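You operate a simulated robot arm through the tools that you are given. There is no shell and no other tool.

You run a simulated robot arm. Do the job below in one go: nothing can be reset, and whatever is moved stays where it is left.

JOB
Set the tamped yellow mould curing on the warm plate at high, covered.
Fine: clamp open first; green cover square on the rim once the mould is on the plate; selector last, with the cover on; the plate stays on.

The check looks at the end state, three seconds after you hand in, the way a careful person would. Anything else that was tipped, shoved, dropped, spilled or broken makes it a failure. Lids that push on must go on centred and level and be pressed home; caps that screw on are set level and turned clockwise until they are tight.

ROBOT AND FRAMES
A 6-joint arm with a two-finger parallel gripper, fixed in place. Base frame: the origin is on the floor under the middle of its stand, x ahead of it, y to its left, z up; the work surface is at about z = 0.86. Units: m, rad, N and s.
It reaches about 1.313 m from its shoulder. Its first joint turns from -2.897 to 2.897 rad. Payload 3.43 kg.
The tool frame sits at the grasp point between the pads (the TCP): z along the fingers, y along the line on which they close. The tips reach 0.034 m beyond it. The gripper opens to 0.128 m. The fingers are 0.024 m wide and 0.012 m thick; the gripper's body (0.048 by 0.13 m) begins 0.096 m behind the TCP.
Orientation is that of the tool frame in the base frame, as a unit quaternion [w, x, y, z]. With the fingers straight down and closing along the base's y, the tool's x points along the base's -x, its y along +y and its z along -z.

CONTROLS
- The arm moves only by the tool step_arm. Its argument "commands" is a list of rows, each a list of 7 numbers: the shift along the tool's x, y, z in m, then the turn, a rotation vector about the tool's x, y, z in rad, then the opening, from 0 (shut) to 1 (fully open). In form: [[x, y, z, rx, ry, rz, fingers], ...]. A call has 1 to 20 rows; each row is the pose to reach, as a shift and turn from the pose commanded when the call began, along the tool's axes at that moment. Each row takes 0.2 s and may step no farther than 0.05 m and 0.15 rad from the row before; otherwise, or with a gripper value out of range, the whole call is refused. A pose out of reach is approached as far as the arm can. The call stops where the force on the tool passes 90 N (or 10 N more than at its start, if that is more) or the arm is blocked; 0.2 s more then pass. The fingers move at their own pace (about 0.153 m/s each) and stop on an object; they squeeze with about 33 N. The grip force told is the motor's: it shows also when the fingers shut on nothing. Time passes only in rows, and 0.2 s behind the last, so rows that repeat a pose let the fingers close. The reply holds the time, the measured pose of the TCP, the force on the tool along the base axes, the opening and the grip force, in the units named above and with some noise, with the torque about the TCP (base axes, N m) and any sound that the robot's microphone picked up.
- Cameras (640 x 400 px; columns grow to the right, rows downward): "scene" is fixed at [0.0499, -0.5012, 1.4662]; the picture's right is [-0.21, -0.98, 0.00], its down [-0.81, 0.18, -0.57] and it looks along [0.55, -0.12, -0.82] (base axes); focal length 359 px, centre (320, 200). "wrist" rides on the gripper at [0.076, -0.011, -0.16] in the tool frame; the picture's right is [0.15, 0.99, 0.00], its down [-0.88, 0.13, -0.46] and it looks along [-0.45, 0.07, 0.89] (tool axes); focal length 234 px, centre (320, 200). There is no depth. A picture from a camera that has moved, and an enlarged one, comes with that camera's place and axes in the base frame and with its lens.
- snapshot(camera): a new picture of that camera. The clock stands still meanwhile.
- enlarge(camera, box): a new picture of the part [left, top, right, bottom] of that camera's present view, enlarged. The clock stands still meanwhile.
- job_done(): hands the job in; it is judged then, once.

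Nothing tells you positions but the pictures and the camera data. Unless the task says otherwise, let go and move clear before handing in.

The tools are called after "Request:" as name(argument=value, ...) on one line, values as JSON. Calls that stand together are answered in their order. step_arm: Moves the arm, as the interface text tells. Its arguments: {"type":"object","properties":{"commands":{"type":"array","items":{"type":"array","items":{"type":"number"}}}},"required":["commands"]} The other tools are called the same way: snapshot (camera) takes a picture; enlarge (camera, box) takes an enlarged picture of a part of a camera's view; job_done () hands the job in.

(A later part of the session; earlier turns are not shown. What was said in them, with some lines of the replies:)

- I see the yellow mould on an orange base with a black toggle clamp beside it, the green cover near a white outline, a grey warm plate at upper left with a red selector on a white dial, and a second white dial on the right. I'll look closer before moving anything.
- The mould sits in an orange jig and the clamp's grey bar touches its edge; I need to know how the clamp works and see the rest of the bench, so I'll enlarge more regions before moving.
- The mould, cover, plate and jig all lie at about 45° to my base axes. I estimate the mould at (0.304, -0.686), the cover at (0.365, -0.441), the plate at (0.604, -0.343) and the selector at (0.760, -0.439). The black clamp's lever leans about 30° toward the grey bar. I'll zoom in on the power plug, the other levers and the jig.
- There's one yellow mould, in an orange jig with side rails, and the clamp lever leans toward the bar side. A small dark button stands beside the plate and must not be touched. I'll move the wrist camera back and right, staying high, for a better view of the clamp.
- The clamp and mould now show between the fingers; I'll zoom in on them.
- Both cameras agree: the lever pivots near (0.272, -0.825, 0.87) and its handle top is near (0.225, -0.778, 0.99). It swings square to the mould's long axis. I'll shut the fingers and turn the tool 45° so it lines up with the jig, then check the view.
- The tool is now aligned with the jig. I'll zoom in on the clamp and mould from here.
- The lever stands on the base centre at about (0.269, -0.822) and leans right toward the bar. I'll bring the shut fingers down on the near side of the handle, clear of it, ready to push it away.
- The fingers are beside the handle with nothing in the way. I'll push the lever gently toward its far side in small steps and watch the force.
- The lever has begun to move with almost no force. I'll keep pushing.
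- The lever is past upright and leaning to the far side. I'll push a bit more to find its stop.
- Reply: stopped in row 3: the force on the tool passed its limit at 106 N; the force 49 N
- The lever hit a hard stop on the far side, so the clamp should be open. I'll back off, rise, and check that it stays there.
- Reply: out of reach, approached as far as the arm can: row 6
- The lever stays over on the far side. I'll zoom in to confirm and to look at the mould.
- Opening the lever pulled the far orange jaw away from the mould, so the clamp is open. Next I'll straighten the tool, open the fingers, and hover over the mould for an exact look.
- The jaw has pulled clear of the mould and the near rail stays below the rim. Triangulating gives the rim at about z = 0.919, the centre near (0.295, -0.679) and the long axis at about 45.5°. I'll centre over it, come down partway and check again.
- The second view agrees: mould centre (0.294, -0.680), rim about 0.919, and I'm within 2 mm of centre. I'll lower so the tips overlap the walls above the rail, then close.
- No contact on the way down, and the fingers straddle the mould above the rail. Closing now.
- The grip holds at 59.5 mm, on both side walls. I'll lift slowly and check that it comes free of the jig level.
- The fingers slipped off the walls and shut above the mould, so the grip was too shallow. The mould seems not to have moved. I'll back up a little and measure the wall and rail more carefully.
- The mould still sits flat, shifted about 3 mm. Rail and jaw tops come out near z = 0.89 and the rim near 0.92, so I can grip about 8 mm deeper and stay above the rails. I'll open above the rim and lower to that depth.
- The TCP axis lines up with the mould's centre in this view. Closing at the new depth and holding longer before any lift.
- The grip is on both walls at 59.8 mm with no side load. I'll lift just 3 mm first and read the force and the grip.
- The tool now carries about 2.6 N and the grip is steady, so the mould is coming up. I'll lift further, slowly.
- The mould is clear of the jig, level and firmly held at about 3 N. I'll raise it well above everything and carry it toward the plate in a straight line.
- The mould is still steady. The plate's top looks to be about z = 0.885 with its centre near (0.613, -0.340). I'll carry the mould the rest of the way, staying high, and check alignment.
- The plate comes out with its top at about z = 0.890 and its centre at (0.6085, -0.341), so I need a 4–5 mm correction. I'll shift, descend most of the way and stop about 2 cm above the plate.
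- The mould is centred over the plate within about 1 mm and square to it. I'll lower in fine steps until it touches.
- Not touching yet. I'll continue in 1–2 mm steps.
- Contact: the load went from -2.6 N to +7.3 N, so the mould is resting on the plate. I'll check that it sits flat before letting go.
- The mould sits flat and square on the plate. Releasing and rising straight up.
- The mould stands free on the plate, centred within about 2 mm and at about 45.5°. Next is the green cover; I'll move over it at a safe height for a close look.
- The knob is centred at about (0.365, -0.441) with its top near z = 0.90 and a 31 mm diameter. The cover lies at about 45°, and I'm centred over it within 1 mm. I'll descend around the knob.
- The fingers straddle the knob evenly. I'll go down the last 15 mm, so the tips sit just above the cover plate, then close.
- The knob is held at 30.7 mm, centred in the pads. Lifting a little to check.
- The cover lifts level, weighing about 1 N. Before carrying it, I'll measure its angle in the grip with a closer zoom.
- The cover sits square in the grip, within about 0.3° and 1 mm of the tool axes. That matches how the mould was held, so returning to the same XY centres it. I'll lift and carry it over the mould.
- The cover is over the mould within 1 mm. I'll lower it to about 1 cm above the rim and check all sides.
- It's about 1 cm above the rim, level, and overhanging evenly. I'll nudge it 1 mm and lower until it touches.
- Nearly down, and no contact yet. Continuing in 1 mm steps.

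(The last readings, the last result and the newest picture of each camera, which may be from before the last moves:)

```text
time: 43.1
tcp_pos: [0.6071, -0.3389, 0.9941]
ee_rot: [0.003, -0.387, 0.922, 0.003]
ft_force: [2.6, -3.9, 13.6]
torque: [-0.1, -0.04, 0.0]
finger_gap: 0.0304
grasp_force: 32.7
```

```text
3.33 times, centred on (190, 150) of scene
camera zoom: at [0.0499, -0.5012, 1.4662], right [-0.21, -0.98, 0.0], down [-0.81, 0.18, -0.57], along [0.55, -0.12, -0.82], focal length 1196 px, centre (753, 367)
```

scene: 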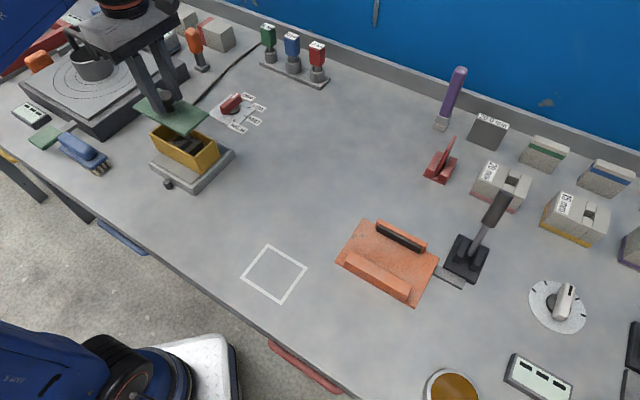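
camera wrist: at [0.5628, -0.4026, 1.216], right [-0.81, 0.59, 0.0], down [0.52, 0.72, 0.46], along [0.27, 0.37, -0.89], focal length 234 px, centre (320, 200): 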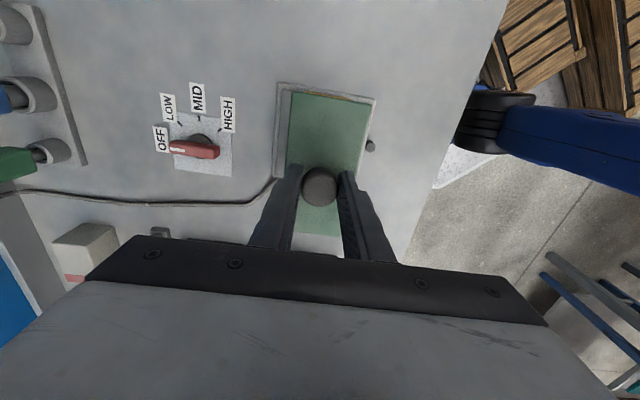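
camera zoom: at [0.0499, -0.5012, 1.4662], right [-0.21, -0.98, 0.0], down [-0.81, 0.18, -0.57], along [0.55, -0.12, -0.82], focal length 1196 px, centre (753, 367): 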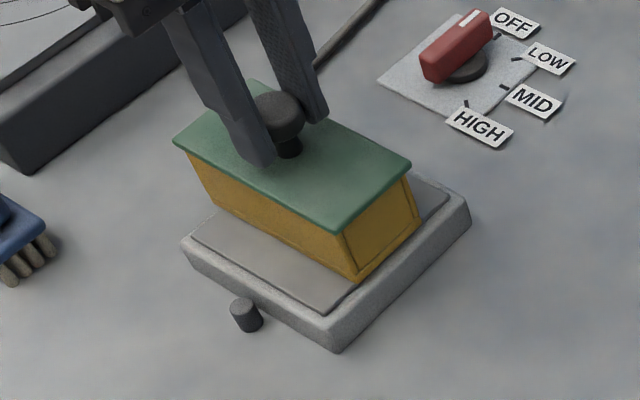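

The cover is on the rim: 14 N of contact at the expected height. I'll ease the pressure, release the knob, and rise.

Request:
step_arm(commands=[[0, 0, -0.0012, 0, 0, 0, 0], [0, 0, -0.0012, 0, 0, 0, 0], [0, 0, -0.0012, 0, 0, 0, 0.3], [0, 0, -0.0012, 0, 0, 0, 0.45], [0, 0, -0.0012, 0, 0, 0, 0.5], [0, 0, -0.02, 0, 0, 0, 0.5], [0, 0, -0.05, 0, 0, 0, 0.6], [0, 0, -0.08, 0, 0, 0, 0.8], [0, 0, -0.08, 0, 0, 0, 1]])

Request:
snapshot(camera="wrist")

Request:
enlarge(camera="wrist", box=[230, 60, 410, 220])

Request:
enlarge(camera="scene", box=[130, 90, 250, 210])

```text
time: 45.1
tcp_pos: [0.6064, -0.3404, 1.0733]
ee_rot: [0.001, -0.386, 0.923, 0.003]
ft_force: [1.0, -0.1, 0.0]
torque: [0.02, 0.0, 0.0]
finger_gap: 0.1279
grasp_force: 0.1
```

```text
taken
camera wrist: at [0.5612, -0.4032, 1.2323], right [-0.81, 0.59, 0.0], down [0.52, 0.72, 0.46], along [0.27, 0.37, -0.89], focal length 234 px, centre (320, 200)
```

wrist: 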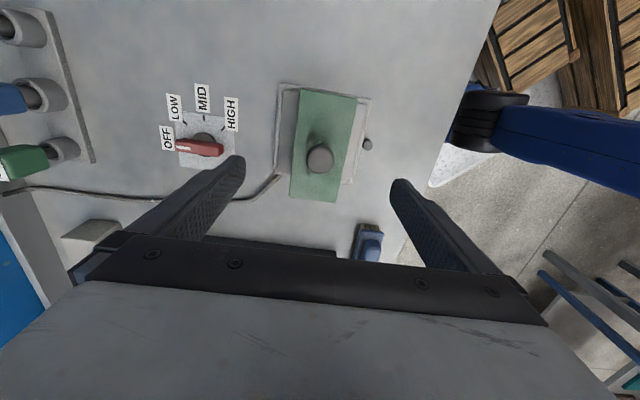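

```text
2.50 times, centred on (320, 140) of wrist
camera zoom: at [0.5612, -0.4032, 1.2323], right [-0.81, 0.59, 0.0], down [0.52, 0.72, 0.46], along [0.27, 0.37, -0.89], focal length 585 px, centre (320, 350)
```

zoom: 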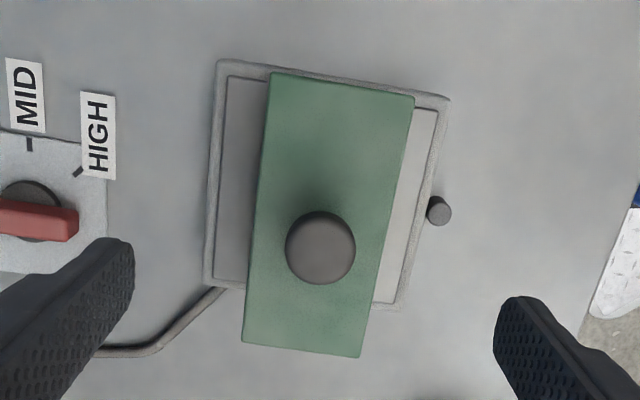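

```text
3.33 times, centred on (190, 150) of scene
camera zoom: at [0.0499, -0.5012, 1.4662], right [-0.21, -0.98, 0.0], down [-0.81, 0.18, -0.57], along [0.55, -0.12, -0.82], focal length 1196 px, centre (753, 367)
```

zoom: 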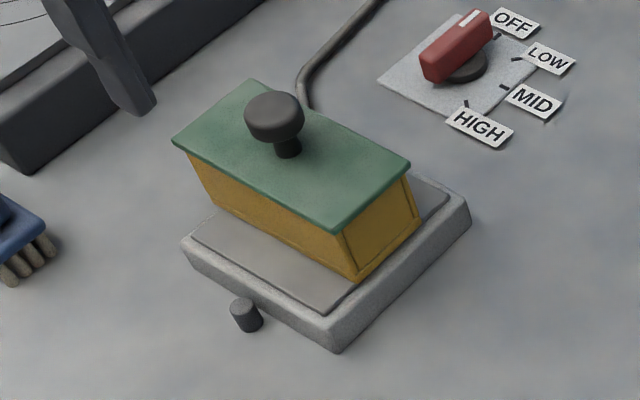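

The cover is square on the rim: its centre is within about 1.5 mm of the mould's and their angles match. Only the selector is left. I'll move over it for a close look.

Request:
step_arm(commands=[[-0.004, -0.02, 0, 0, 0, 0, 1], [-0.012, -0.06, 0, 0, 0, 0, 1], [-0.02, -0.1, 0, 0, 0, 0, 1], [-0.027, -0.14, 0, 0, 0, 0, 1], [-0.0331, -0.175, 0, 0, 0, 0, 1], [-0.0331, -0.175, 0, 0, 0, 0, 1]])

Request:
snapshot(camera="wrist")

Request:
enlarge(camera="wrist", box=[250, 60, 390, 200])

Request:
enlarge(camera="scene", box=[195, 80, 275, 145])

```text
time: 46.5
tcp_pos: [0.7555, -0.4385, 1.072]
ee_rot: [0.002, -0.386, 0.922, 0.002]
ft_force: [-0.1, 0.5, -0.4]
torque: [0.02, 0.02, -0.01]
finger_gap: 0.1279
grasp_force: 0.0
```

```text
taken
camera wrist: at [0.7092, -0.5014, 1.232], right [-0.81, 0.59, 0.0], down [0.52, 0.72, 0.46], along [0.27, 0.37, -0.89], focal length 234 px, centre (320, 200)
```

wrist: 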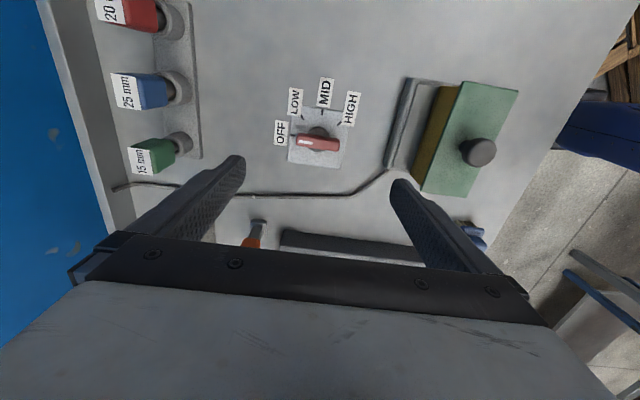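

```text
2.86 times, centred on (320, 130) of wrist
camera zoom: at [0.7092, -0.5014, 1.232], right [-0.81, 0.59, 0.0], down [0.52, 0.72, 0.46], along [0.27, 0.37, -0.89], focal length 669 px, centre (320, 400)
```

zoom: 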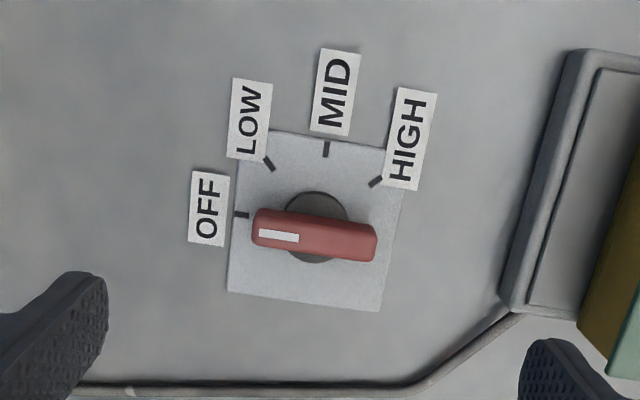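

```text
6.15 times, centred on (235, 112) of scene
camera zoom: at [0.0499, -0.5012, 1.4662], right [-0.21, -0.98, 0.0], down [-0.81, 0.18, -0.57], along [0.55, -0.12, -0.82], focal length 2208 px, centre (843, 738)
```

zoom: 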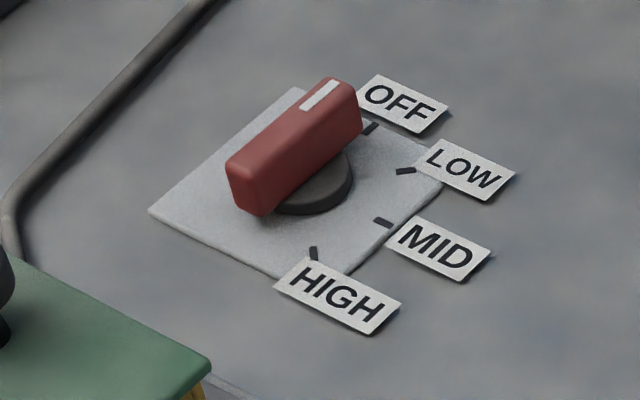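

The four ticks fit a circle centred at (0.759, -0.437), with OFF at -45° and HIGH at 180°. So the knob must turn 135° clockwise seen from above. I'll centre over the pivot and turn the tool 89.5° so the fingers face the handle's flats, staying high.

Request:
step_arm(commands=[[-0.0051, -0.0015, 0, 0, 0, -0.142, 1], [-0.0051, -0.0015, 0, 0, 0, -0.284, 1], [-0.0051, -0.0015, 0, 0, 0, -0.426, 1], [-0.0051, -0.0015, 0, 0, 0, -0.568, 1], [-0.0051, -0.0015, 0, 0, 0, -0.71, 1], [-0.0051, -0.0015, 0, 0, 0, -0.852, 1], [-0.0051, -0.0015, 0, 0, 0, -0.994, 1], [-0.0051, -0.0015, 0, 0, 0, -1.136, 1], [-0.0051, -0.0015, 0, 0, 0, -1.278, 1], [-0.0051, -0.0015, 0, 0, 0, -1.42, 1], [-0.0051, -0.0015, 0, 0, 0, -1.562, 1], [-0.0051, -0.0015, 0, 0, 0, -1.562, 1]])

Request:
snapshot(camera="wrist")

Request:
enlarge(camera="wrist", box=[250, 60, 390, 200])

Request:
snapshot(camera="scene")

```text
time: 49.1
tcp_pos: [0.7602, -0.436, 1.0725]
ee_rot: [-0.004, 0.924, -0.382, -0.001]
ft_force: [-0.1, 0.2, -0.5]
torque: [-0.01, -0.03, 0.01]
finger_gap: 0.128
grasp_force: 0.0
```

```text
taken
camera wrist: at [0.8212, -0.483, 1.2319], right [-0.59, -0.8, 0.0], down [-0.72, 0.53, 0.46], along [-0.37, 0.28, -0.89], focal length 234 px, centre (320, 200)
```

wrist: 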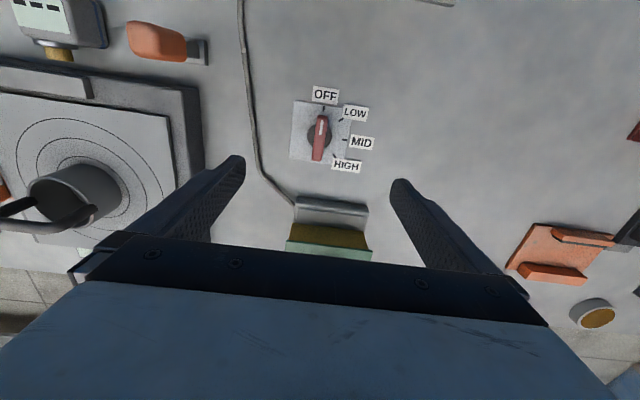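

```text
2.86 times, centred on (320, 130) of wrist
camera zoom: at [0.8212, -0.483, 1.2319], right [-0.59, -0.8, 0.0], down [-0.72, 0.53, 0.46], along [-0.37, 0.28, -0.89], focal length 669 px, centre (320, 400)
```

zoom: 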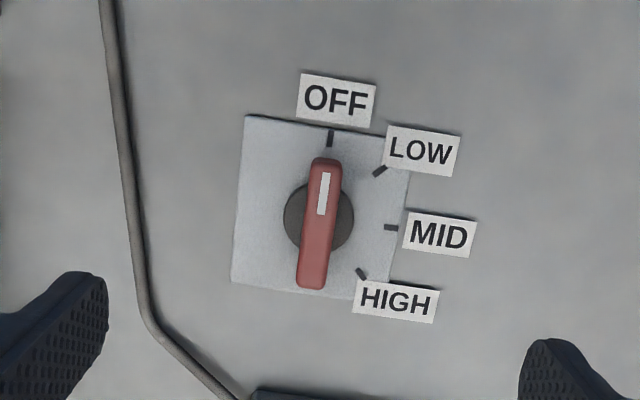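

```text
taken
```

scene: 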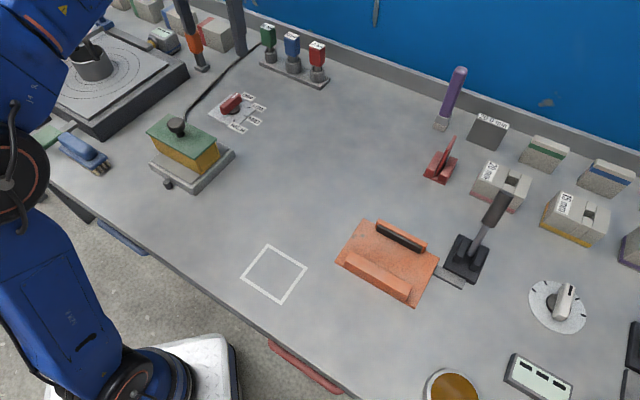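

I'm within 0.5 mm of the pivot and the fingers face the handle's flats. I'll descend around the handle with the fingers half open.

Request:
step_arm(commands=[[0, 0, 0.03, 0, 0, 0, 0.8], [0, 0, 0.075, 0, 0, 0, 0.6], [0, 0, 0.11, 0, 0, 0, 0.5], [0, 0, 0.135, 0, 0, 0, 0.45], [0, 0, 0.142, 0, 0, 0, 0.45], [0, 0, 0.142, 0, 0, 0, 0.45]])

Request:
enlarge(camera="wrist", box=[200, 80, 440, 260])

Request:
enlarge(camera="scene", box=[170, 50, 290, 150])

```text
time: 50.5
tcp_pos: [0.7601, -0.4367, 0.9323]
ee_rot: [-0.003, 0.924, -0.383, 0.0]
ft_force: [0.0, -0.3, -0.2]
torque: [0.01, 0.04, -0.04]
finger_gap: 0.0574
grasp_force: 0.1
```

```text
2.22 times, centred on (320, 170) of wrist
camera zoom: at [0.8214, -0.4826, 1.0908], right [-0.6, -0.8, 0.0], down [-0.72, 0.53, 0.46], along [-0.37, 0.28, -0.89], focal length 520 px, centre (320, 267)
```

zoom: 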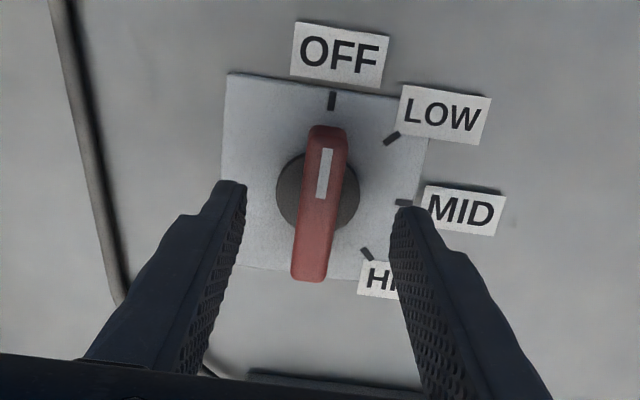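

```text
4.00 times, centred on (230, 100) of scene
camera zoom: at [0.0499, -0.5012, 1.4662], right [-0.21, -0.98, 0.0], down [-0.81, 0.18, -0.57], along [0.55, -0.12, -0.82], focal length 1435 px, centre (680, 600)
```

zoom: 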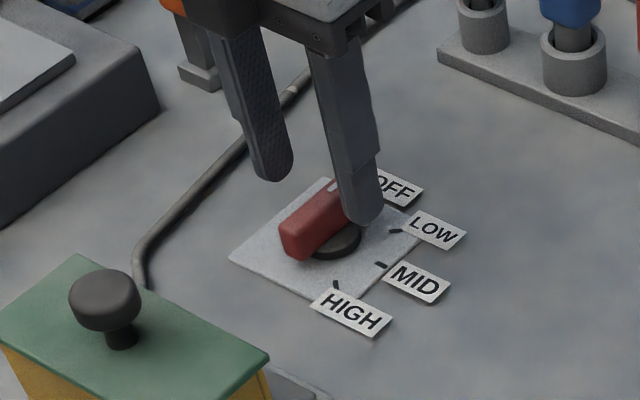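

The fingers straddle the handle evenly. I'll lower another 20 mm in small steps and close on it.

Request:
step_arm(commands=[[0, 0, 0.006, 0, 0, 0, 0.45], [0, 0, 0.012, 0, 0, 0, 0.45], [0, 0, 0.017, 0, 0, 0, 0.45], [0, 0, 0.02, 0, 0, 0, 0.45], [0, 0, 0.02, 0, 0, 0, 0.25], [0, 0, 0.02, 0, 0, 0, 0.1], [0, 0, 0.02, 0, 0, 0, 0], [0, 0, 0.02, 0, 0, 0, 0], [0, 0, 0.02, 0, 0, 0, 0]])

Request:
enlarge(camera="wrist", box=[200, 80, 440, 260])

Request:
enlarge(camera="scene", box=[170, 50, 290, 150])

```text
time: 52.5
tcp_pos: [0.7596, -0.4354, 0.912]
ee_rot: [-0.004, 0.924, -0.382, -0.001]
ft_force: [10.8, 11.7, -1.2]
torque: [-0.17, 0.03, -0.06]
finger_gap: 0.0159
grasp_force: 44.8
```

```text
2.22 times, centred on (320, 170) of wrist
camera zoom: at [0.8216, -0.4815, 1.0702], right [-0.6, -0.8, -0.01], down [-0.72, 0.53, 0.46], along [-0.37, 0.28, -0.89], focal length 520 px, centre (320, 267)
```

zoom: 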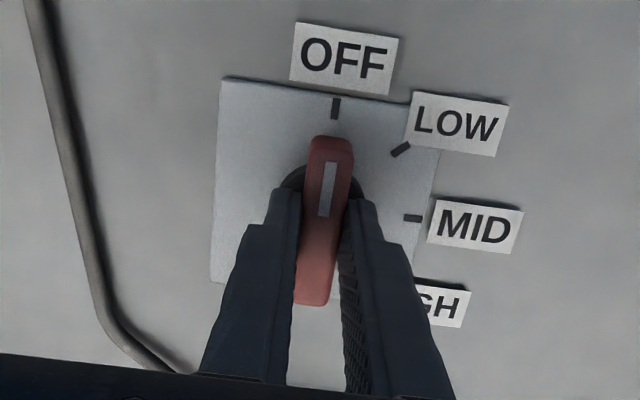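

```text
4.00 times, centred on (230, 100) of scene
camera zoom: at [0.0499, -0.5012, 1.4662], right [-0.21, -0.98, 0.0], down [-0.81, 0.18, -0.57], along [0.55, -0.12, -0.82], focal length 1435 px, centre (680, 600)
```

zoom: 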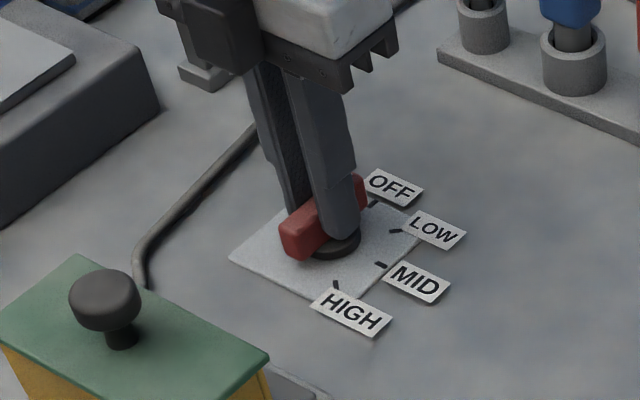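

The handle is gripped at 15.9 mm, with about 16 N of side load showing I'm roughly 1.5 mm off centre. I'll ease that out before turning.

Request:
step_arm(commands=[[0, -0.001, 0, 0, 0, 0, 0], [0, -0.0015, 0, 0, 0, 0, 0], [0, -0.0015, 0, 0, 0, 0, 0]])

```text
time: 53.4
tcp_pos: [0.7601, -0.4353, 0.9122]
ee_rot: [-0.003, 0.924, -0.383, -0.001]
ft_force: [-0.1, 1.8, -2.6]
torque: [-0.56, 0.19, 0.0]
finger_gap: 0.0159
grasp_force: 44.7
```

The side load is gone. I'll start turning clockwise with a small first move and check that the knob follows.

Request:
step_arm(commands=[[0, 0, 0, 0, 0, 0.1, 0], [0, 0, 0, 0, 0, 0.2, 0], [0, 0, 0, 0, 0, 0.3, 0], [0, 0, 0, 0, 0, 0.4, 0], [0, 0, 0, 0, 0, 0.4, 0]])

Request:
enlarge(camera="wrist", box=[200, 80, 440, 260])

Request:
enlarge(camera="scene", box=[170, 50, 290, 150])

```text
time: 54.5
tcp_pos: [0.7599, -0.4357, 0.9106]
ee_rot: [-0.002, 0.829, -0.559, -0.002]
ft_force: [-10.8, 1.0, -9.3]
torque: [-0.89, 0.15, -0.01]
finger_gap: 0.0158
grasp_force: 44.8
```

```text
2.22 times, centred on (320, 170) of wrist
camera zoom: at [0.7989, -0.502, 1.07], right [-0.86, -0.51, 0.0], down [-0.45, 0.76, 0.46], along [-0.23, 0.4, -0.89], focal length 520 px, centre (320, 267)
```

zoom: 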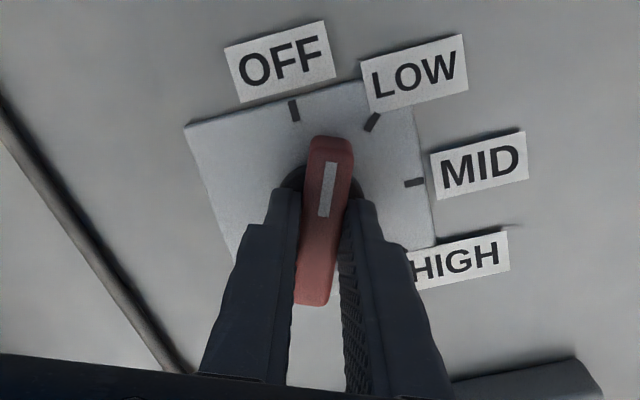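

```text
4.00 times, centred on (230, 100) of scene
camera zoom: at [0.0499, -0.5012, 1.4662], right [-0.21, -0.98, 0.0], down [-0.81, 0.18, -0.57], along [0.55, -0.12, -0.82], focal length 1435 px, centre (680, 600)
```

zoom: 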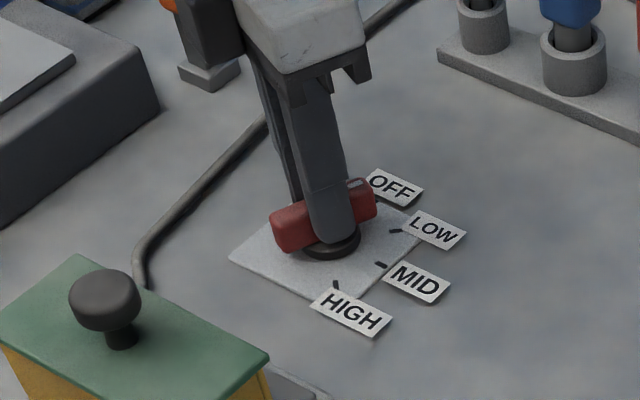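

The knob follows cleanly. A small side load remains, which I'll trim by about 1 mm while I keep turning.

Request:
step_arm(commands=[[-0.0004, 0.0009, 0.0006, 0, 0, 0.1, 0], [-0.0004, 0.0009, 0.0006, 0, 0, 0.22, 0], [-0.0004, 0.0009, 0.0006, 0, 0, 0.34, 0], [-0.0004, 0.0009, 0.0006, 0, 0, 0.46, 0], [-0.0004, 0.0009, 0.0006, 0, 0, 0.58, 0], [-0.0004, 0.0009, 0.0006, 0, 0, 0.7, 0], [-0.0004, 0.0009, 0.0006, 0, 0, 0.8, 0], [-0.0004, 0.0009, 0.0006, 0, 0, 0.8, 0]])

Request:
enlarge(camera="wrist", box=[200, 80, 440, 260])

Request:
enlarge(camera="scene", box=[170, 50, 290, 150])

```text
time: 56.4
tcp_pos: [0.7601, -0.4343, 0.9116]
ee_rot: [0.003, -0.546, 0.838, 0.001]
ft_force: [6.8, -18.2, 18.9]
torque: [0.3, -0.48, -0.03]
finger_gap: 0.0157
grasp_force: 44.9
```

```text
2.22 times, centred on (320, 170) of wrist
camera zoom: at [0.739, -0.5095, 1.0701], right [-0.96, 0.27, 0.0], down [0.24, 0.86, 0.46], along [0.12, 0.44, -0.89], focal length 520 px, centre (320, 267)
```

zoom: 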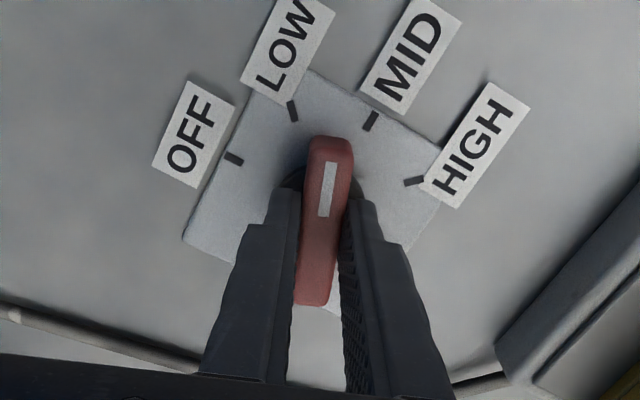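

```text
4.00 times, centred on (230, 100) of scene
camera zoom: at [0.0499, -0.5012, 1.4662], right [-0.21, -0.98, 0.0], down [-0.81, 0.18, -0.57], along [0.55, -0.12, -0.82], focal length 1435 px, centre (680, 600)
```

zoom: 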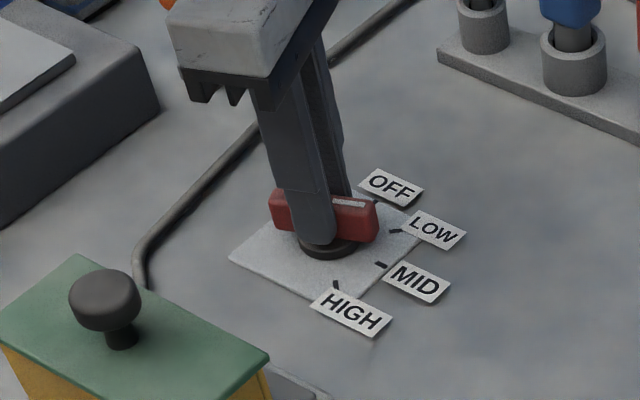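

The pointer is between LOW and MID and still turning with the tool. I'll trim the side and vertical loads and continue.

Request:
step_arm(commands=[[0.0012, -0.0011, -0.001, 0, 0, 0.08, 0], [0.0012, -0.0011, -0.001, 0, 0, 0.18, 0], [0.0012, -0.0011, -0.001, 0, 0, 0.28, 0], [0.0012, -0.0011, -0.001, 0, 0, 0.38, 0], [0.0012, -0.0011, -0.001, 0, 0, 0.48, 0], [0.0012, -0.0011, -0.001, 0, 0, 0.58, 0], [0.0012, -0.0011, -0.001, 0, 0, 0.58, 0]])

Request:
enlarge(camera="wrist", box=[200, 80, 440, 260])

```text
time: 58.0
tcp_pos: [0.7595, -0.4346, 0.9105]
ee_rot: [0.001, -0.283, 0.959, 0.004]
ft_force: [-16.4, 16.9, -17.9]
torque: [0.31, -0.78, 0.03]
finger_gap: 0.0161
grasp_force: 45.1
```

```text
2.22 times, centred on (320, 170) of wrist
camera zoom: at [0.7025, -0.4867, 1.0701], right [-0.66, 0.75, 0.01], down [0.67, 0.59, 0.46], along [0.34, 0.31, -0.89], focal length 520 px, centre (320, 267)
```

zoom: 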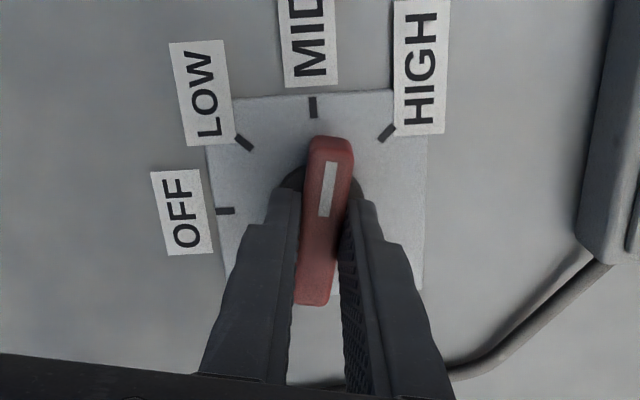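

The pointer is past MID toward HIGH. I'll halve the trim I added and finish the last 33°.

Request:
step_arm(commands=[[0.0001, 0.0006, 0.0004, 0, 0, 0.08, 0], [0.0002, 0.001, 0.0008, 0, 0, 0.18, 0], [0.0002, 0.001, 0.0008, 0, 0, 0.28, 0], [0.0002, 0.001, 0.0008, 0, 0, 0.38, 0], [0.0002, 0.001, 0.0008, 0, 0, 0.48, 0], [0.0002, 0.001, 0.0008, 0, 0, 0.574, 0], [0.0002, 0.001, 0.0008, 0, 0, 0.574, 0]])

Request:
enlarge(camera="wrist", box=[200, 80, 440, 260])

Request:
enlarge(camera="scene", box=[170, 50, 290, 150])

```text
time: 59.5
tcp_pos: [0.7602, -0.4346, 0.911]
ee_rot: [0.0, 0.0, 1.0, 0.002]
ft_force: [-10.1, 20.3, -12.5]
torque: [-0.16, 0.01, 0.02]
finger_gap: 0.0161
grasp_force: 45.3
```

```text
2.22 times, centred on (320, 170) of wrist
camera zoom: at [0.6839, -0.447, 1.0704], right [-0.15, 0.99, 0.01], down [0.88, 0.13, 0.46], along [0.45, 0.07, -0.89], focal length 520 px, centre (320, 267)
```

zoom: 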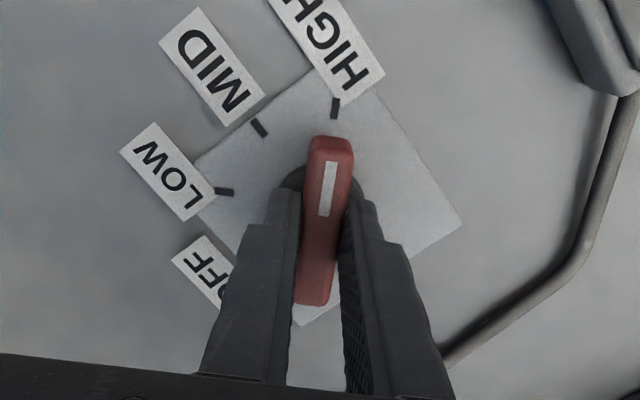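

```text
4.00 times, centred on (230, 100) of scene
camera zoom: at [0.0499, -0.5012, 1.4662], right [-0.21, -0.98, 0.0], down [-0.81, 0.18, -0.57], along [0.55, -0.12, -0.82], focal length 1435 px, centre (680, 600)
```

zoom: 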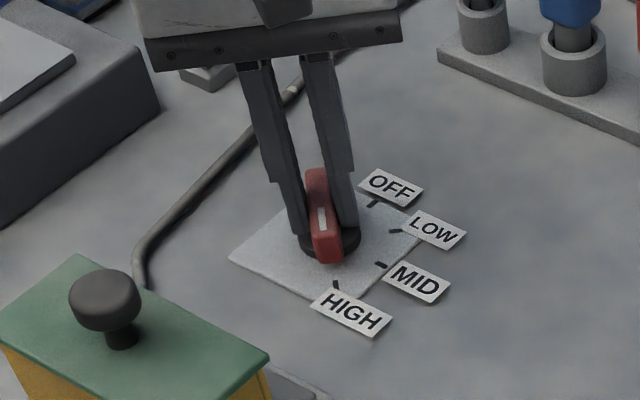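

The pointer now lines up with the HIGH tick exactly as it did with OFF at the start. I'll ease the side load, open the fingers and rise straight up.

Request:
step_arm(commands=[[0.0004, 0.0008, 0.0004, 0, 0, 0, 0], [0.0005, 0.0011, 0.0006, 0, 0, 0, 0], [0.0005, 0.0011, 0.0006, 0, 0, 0, 0]])

```text
time: 60.4
tcp_pos: [0.7593, -0.4354, 0.9107]
ee_rot: [0.002, -0.001, 1.0, 0.002]
ft_force: [12.6, 5.9, 9.4]
torque: [-0.43, 0.58, 0.02]
finger_gap: 0.0158
grasp_force: 44.7
```

Request:
step_arm(commands=[[-0.0003, 0.0002, -0.0003, 0, 0, 0, 0.1], [-0.0003, 0.0002, -0.0003, 0, 0, 0, 0.25], [-0.0003, 0.0002, -0.0003, 0, 0, 0, 0.4], [-0.0003, 0.0002, -0.0003, 0, 0, 0, 0.4], [-0.0003, 0.0002, -0.02, 0, 0, 0, 0.4], [-0.0003, 0.0002, -0.06, 0, 0, 0, 0.5], [-0.0003, 0.0002, -0.1, 0, 0, 0, 0.7], [-0.0003, 0.0002, -0.14, 0, 0, 0, 1], [-0.0003, 0.0002, -0.14, 0, 0, 0, 1]])

Request:
snapshot(camera="wrist")

Request:
enlarge(camera="wrist", box=[250, 60, 390, 200])

Request:
enlarge(camera="scene", box=[170, 50, 290, 150])

Request:
snapshot(camera="scene")

```text
time: 62.4
tcp_pos: [0.7589, -0.4344, 1.053]
ee_rot: [0.0, 0.0, 1.0, 0.003]
ft_force: [0.1, 0.2, -0.6]
torque: [0.03, 0.0, 0.0]
finger_gap: 0.1279
grasp_force: 0.1
```

```text
taken
camera wrist: at [0.6824, -0.4461, 1.2106], right [-0.15, 0.99, 0.01], down [0.88, 0.13, 0.46], along [0.45, 0.07, -0.89], focal length 234 px, centre (320, 200)
```

wrist: 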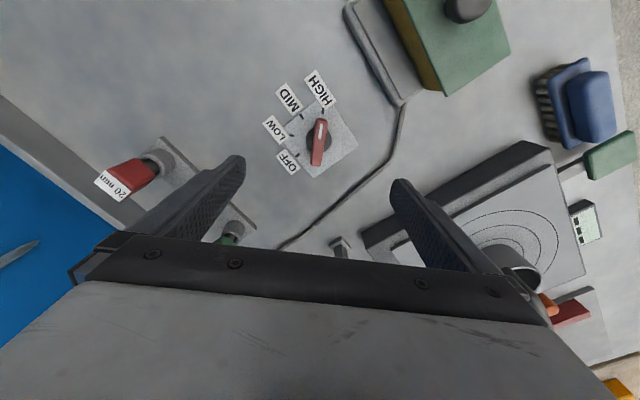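

```text
2.86 times, centred on (320, 130) of wrist
camera zoom: at [0.6824, -0.4461, 1.2106], right [-0.15, 0.99, 0.01], down [0.88, 0.13, 0.46], along [0.45, 0.07, -0.89], focal length 669 px, centre (320, 400)
```

zoom: 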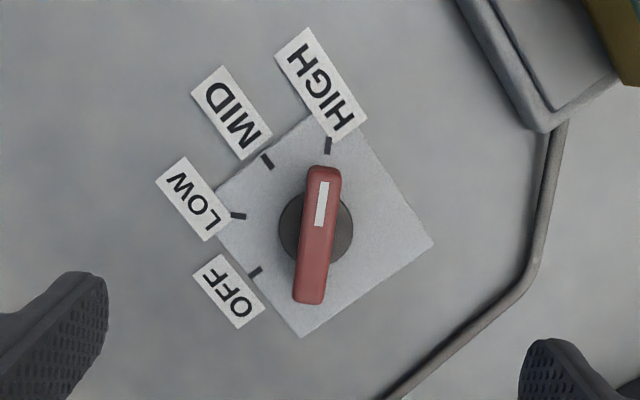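

```text
4.00 times, centred on (230, 100) of scene
camera zoom: at [0.0499, -0.5012, 1.4662], right [-0.21, -0.98, 0.0], down [-0.81, 0.18, -0.57], along [0.55, -0.12, -0.82], focal length 1435 px, centre (680, 600)
```

zoom: 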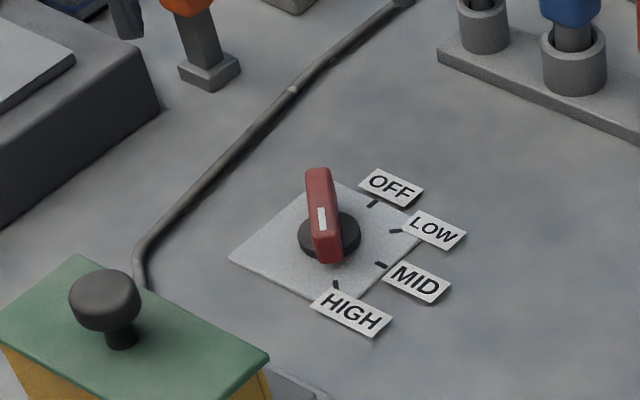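

```text
taken
```

scene: 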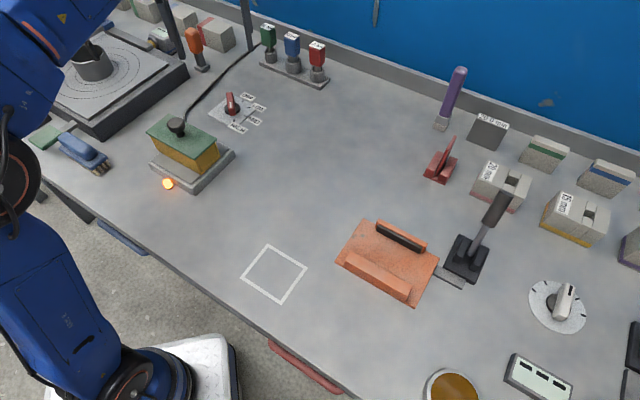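

The pointer is on HIGH and the lamp beside the plate now glows orange, so the plate is on. I'll move the arm clear and do a last check of everything.

Request:
step_arm(commands=[[0, 0, -0.03, 0, 0, 0, 1], [0, 0, -0.06, 0, 0, 0, 1], [0.03, 0, -0.09, 0, 0, 0, 1], [0.03, 0, -0.09, 0, 0, 0, 1], [0.03, 0, -0.09, 0, 0, 0, 1], [0.03, 0, -0.09, 0, 0, 0, 1]])

Request:
enlarge(camera="scene", box=[130, 90, 250, 210])

Request:
enlarge(camera="scene", box=[330, 180, 520, 310])

Request:
snapshot(camera="wrist")

Request:
enlarge(camera="scene", box=[195, 80, 275, 145])

```text
time: 63.8
tcp_pos: [0.7294, -0.4345, 1.1411]
ee_rot: [0.0, -0.001, 1.0, 0.003]
ft_force: [-0.4, 0.3, -0.5]
torque: [-0.01, -0.04, -0.01]
finger_gap: 0.128
grasp_force: 0.1
```

```text
3.33 times, centred on (190, 150) of scene
camera zoom: at [0.0499, -0.5012, 1.4662], right [-0.21, -0.98, 0.0], down [-0.81, 0.18, -0.57], along [0.55, -0.12, -0.82], focal length 1196 px, centre (753, 367)
```

zoom: 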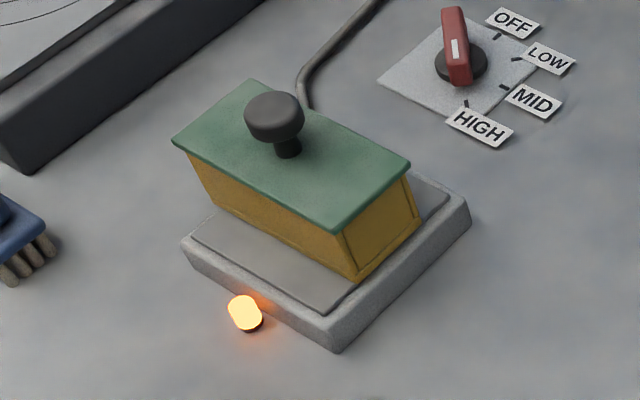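

```text
3.08 times, centred on (425, 245) of scene
camera zoom: at [0.0499, -0.5012, 1.4662], right [-0.21, -0.98, 0.0], down [-0.81, 0.18, -0.57], along [0.55, -0.12, -0.82], focal length 1104 px, centre (-3, 62)
```

zoom: 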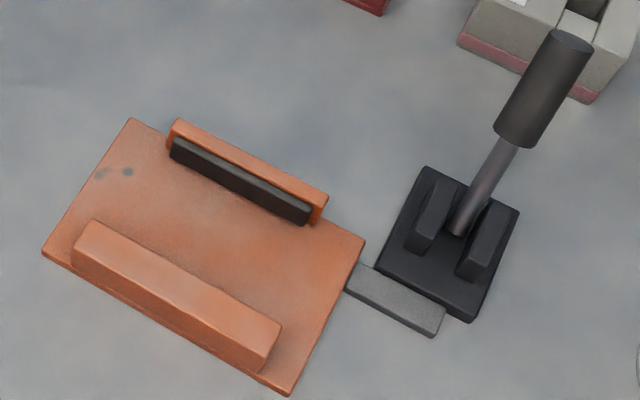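

```text
taken
camera wrist: at [0.6534, -0.446, 1.3007], right [-0.15, 0.99, 0.01], down [0.88, 0.13, 0.46], along [0.45, 0.07, -0.89], focal length 234 px, centre (320, 200)
```

wrist: 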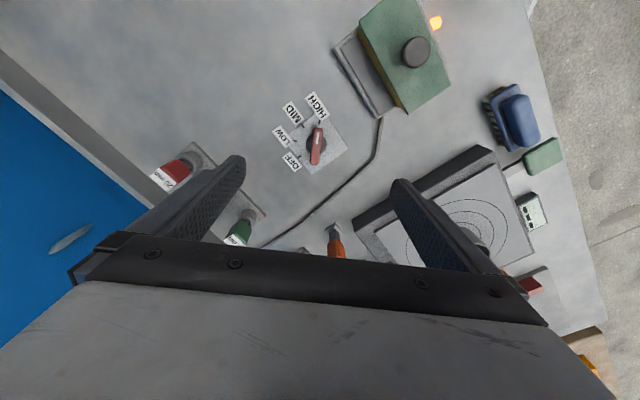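

```text
6.15 times, centred on (235, 112) of scene
camera zoom: at [0.0499, -0.5012, 1.4662], right [-0.21, -0.98, 0.0], down [-0.81, 0.18, -0.57], along [0.55, -0.12, -0.82], focal length 2208 px, centre (843, 738)
```

zoom: 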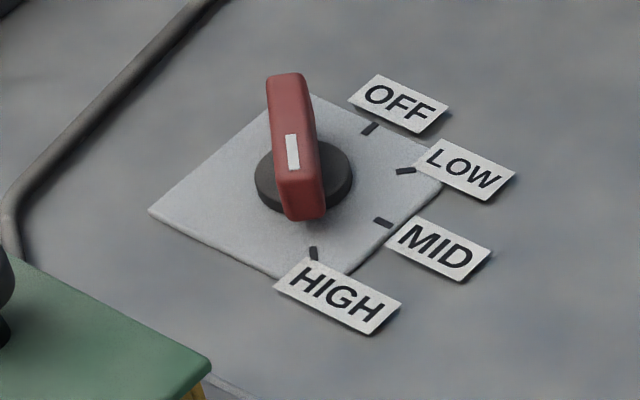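

Everything checks out: the clamp is open and the mould sits on the plate with the green cover square on its rim. The selector points to HIGH, the plate lamp is lit, and nothing else has moved. The arm is clear and holds nothing, so I'm handing in.

Request:
job_done()

```text
The job is handed in.
```

The yellow mould is on the warm plate with the green cover on it, the selector is at HIGH, and I've handed the job in.

- **Clamp:** I opened it first, pushing the lever to its far stop. That push briefly passed the arm's 90 N limit, reaching 106 N. The jaw pulled clear of the mould, and the clamp was still open at the last check.
- **Mould:** My first grip was too shallow and slipped off, shifting the mould about 3 mm in the jig without lifting it. The second grip held. The mould now sits flat and square on the plate, within about 2 mm of its centre.
- **Cover:** It went on once the mould was on the plate. It rests level and square on the rim, about 1.5 mm off the mould's centre.
- **Selector:** I turned it last, with the cover on, and it lines up with the HIGH tick. The lamp beside the plate is lit, so the plate is on.

In the last pictures nothing else had been tipped, shoved or spilled, and the arm was clear with empty fingers.
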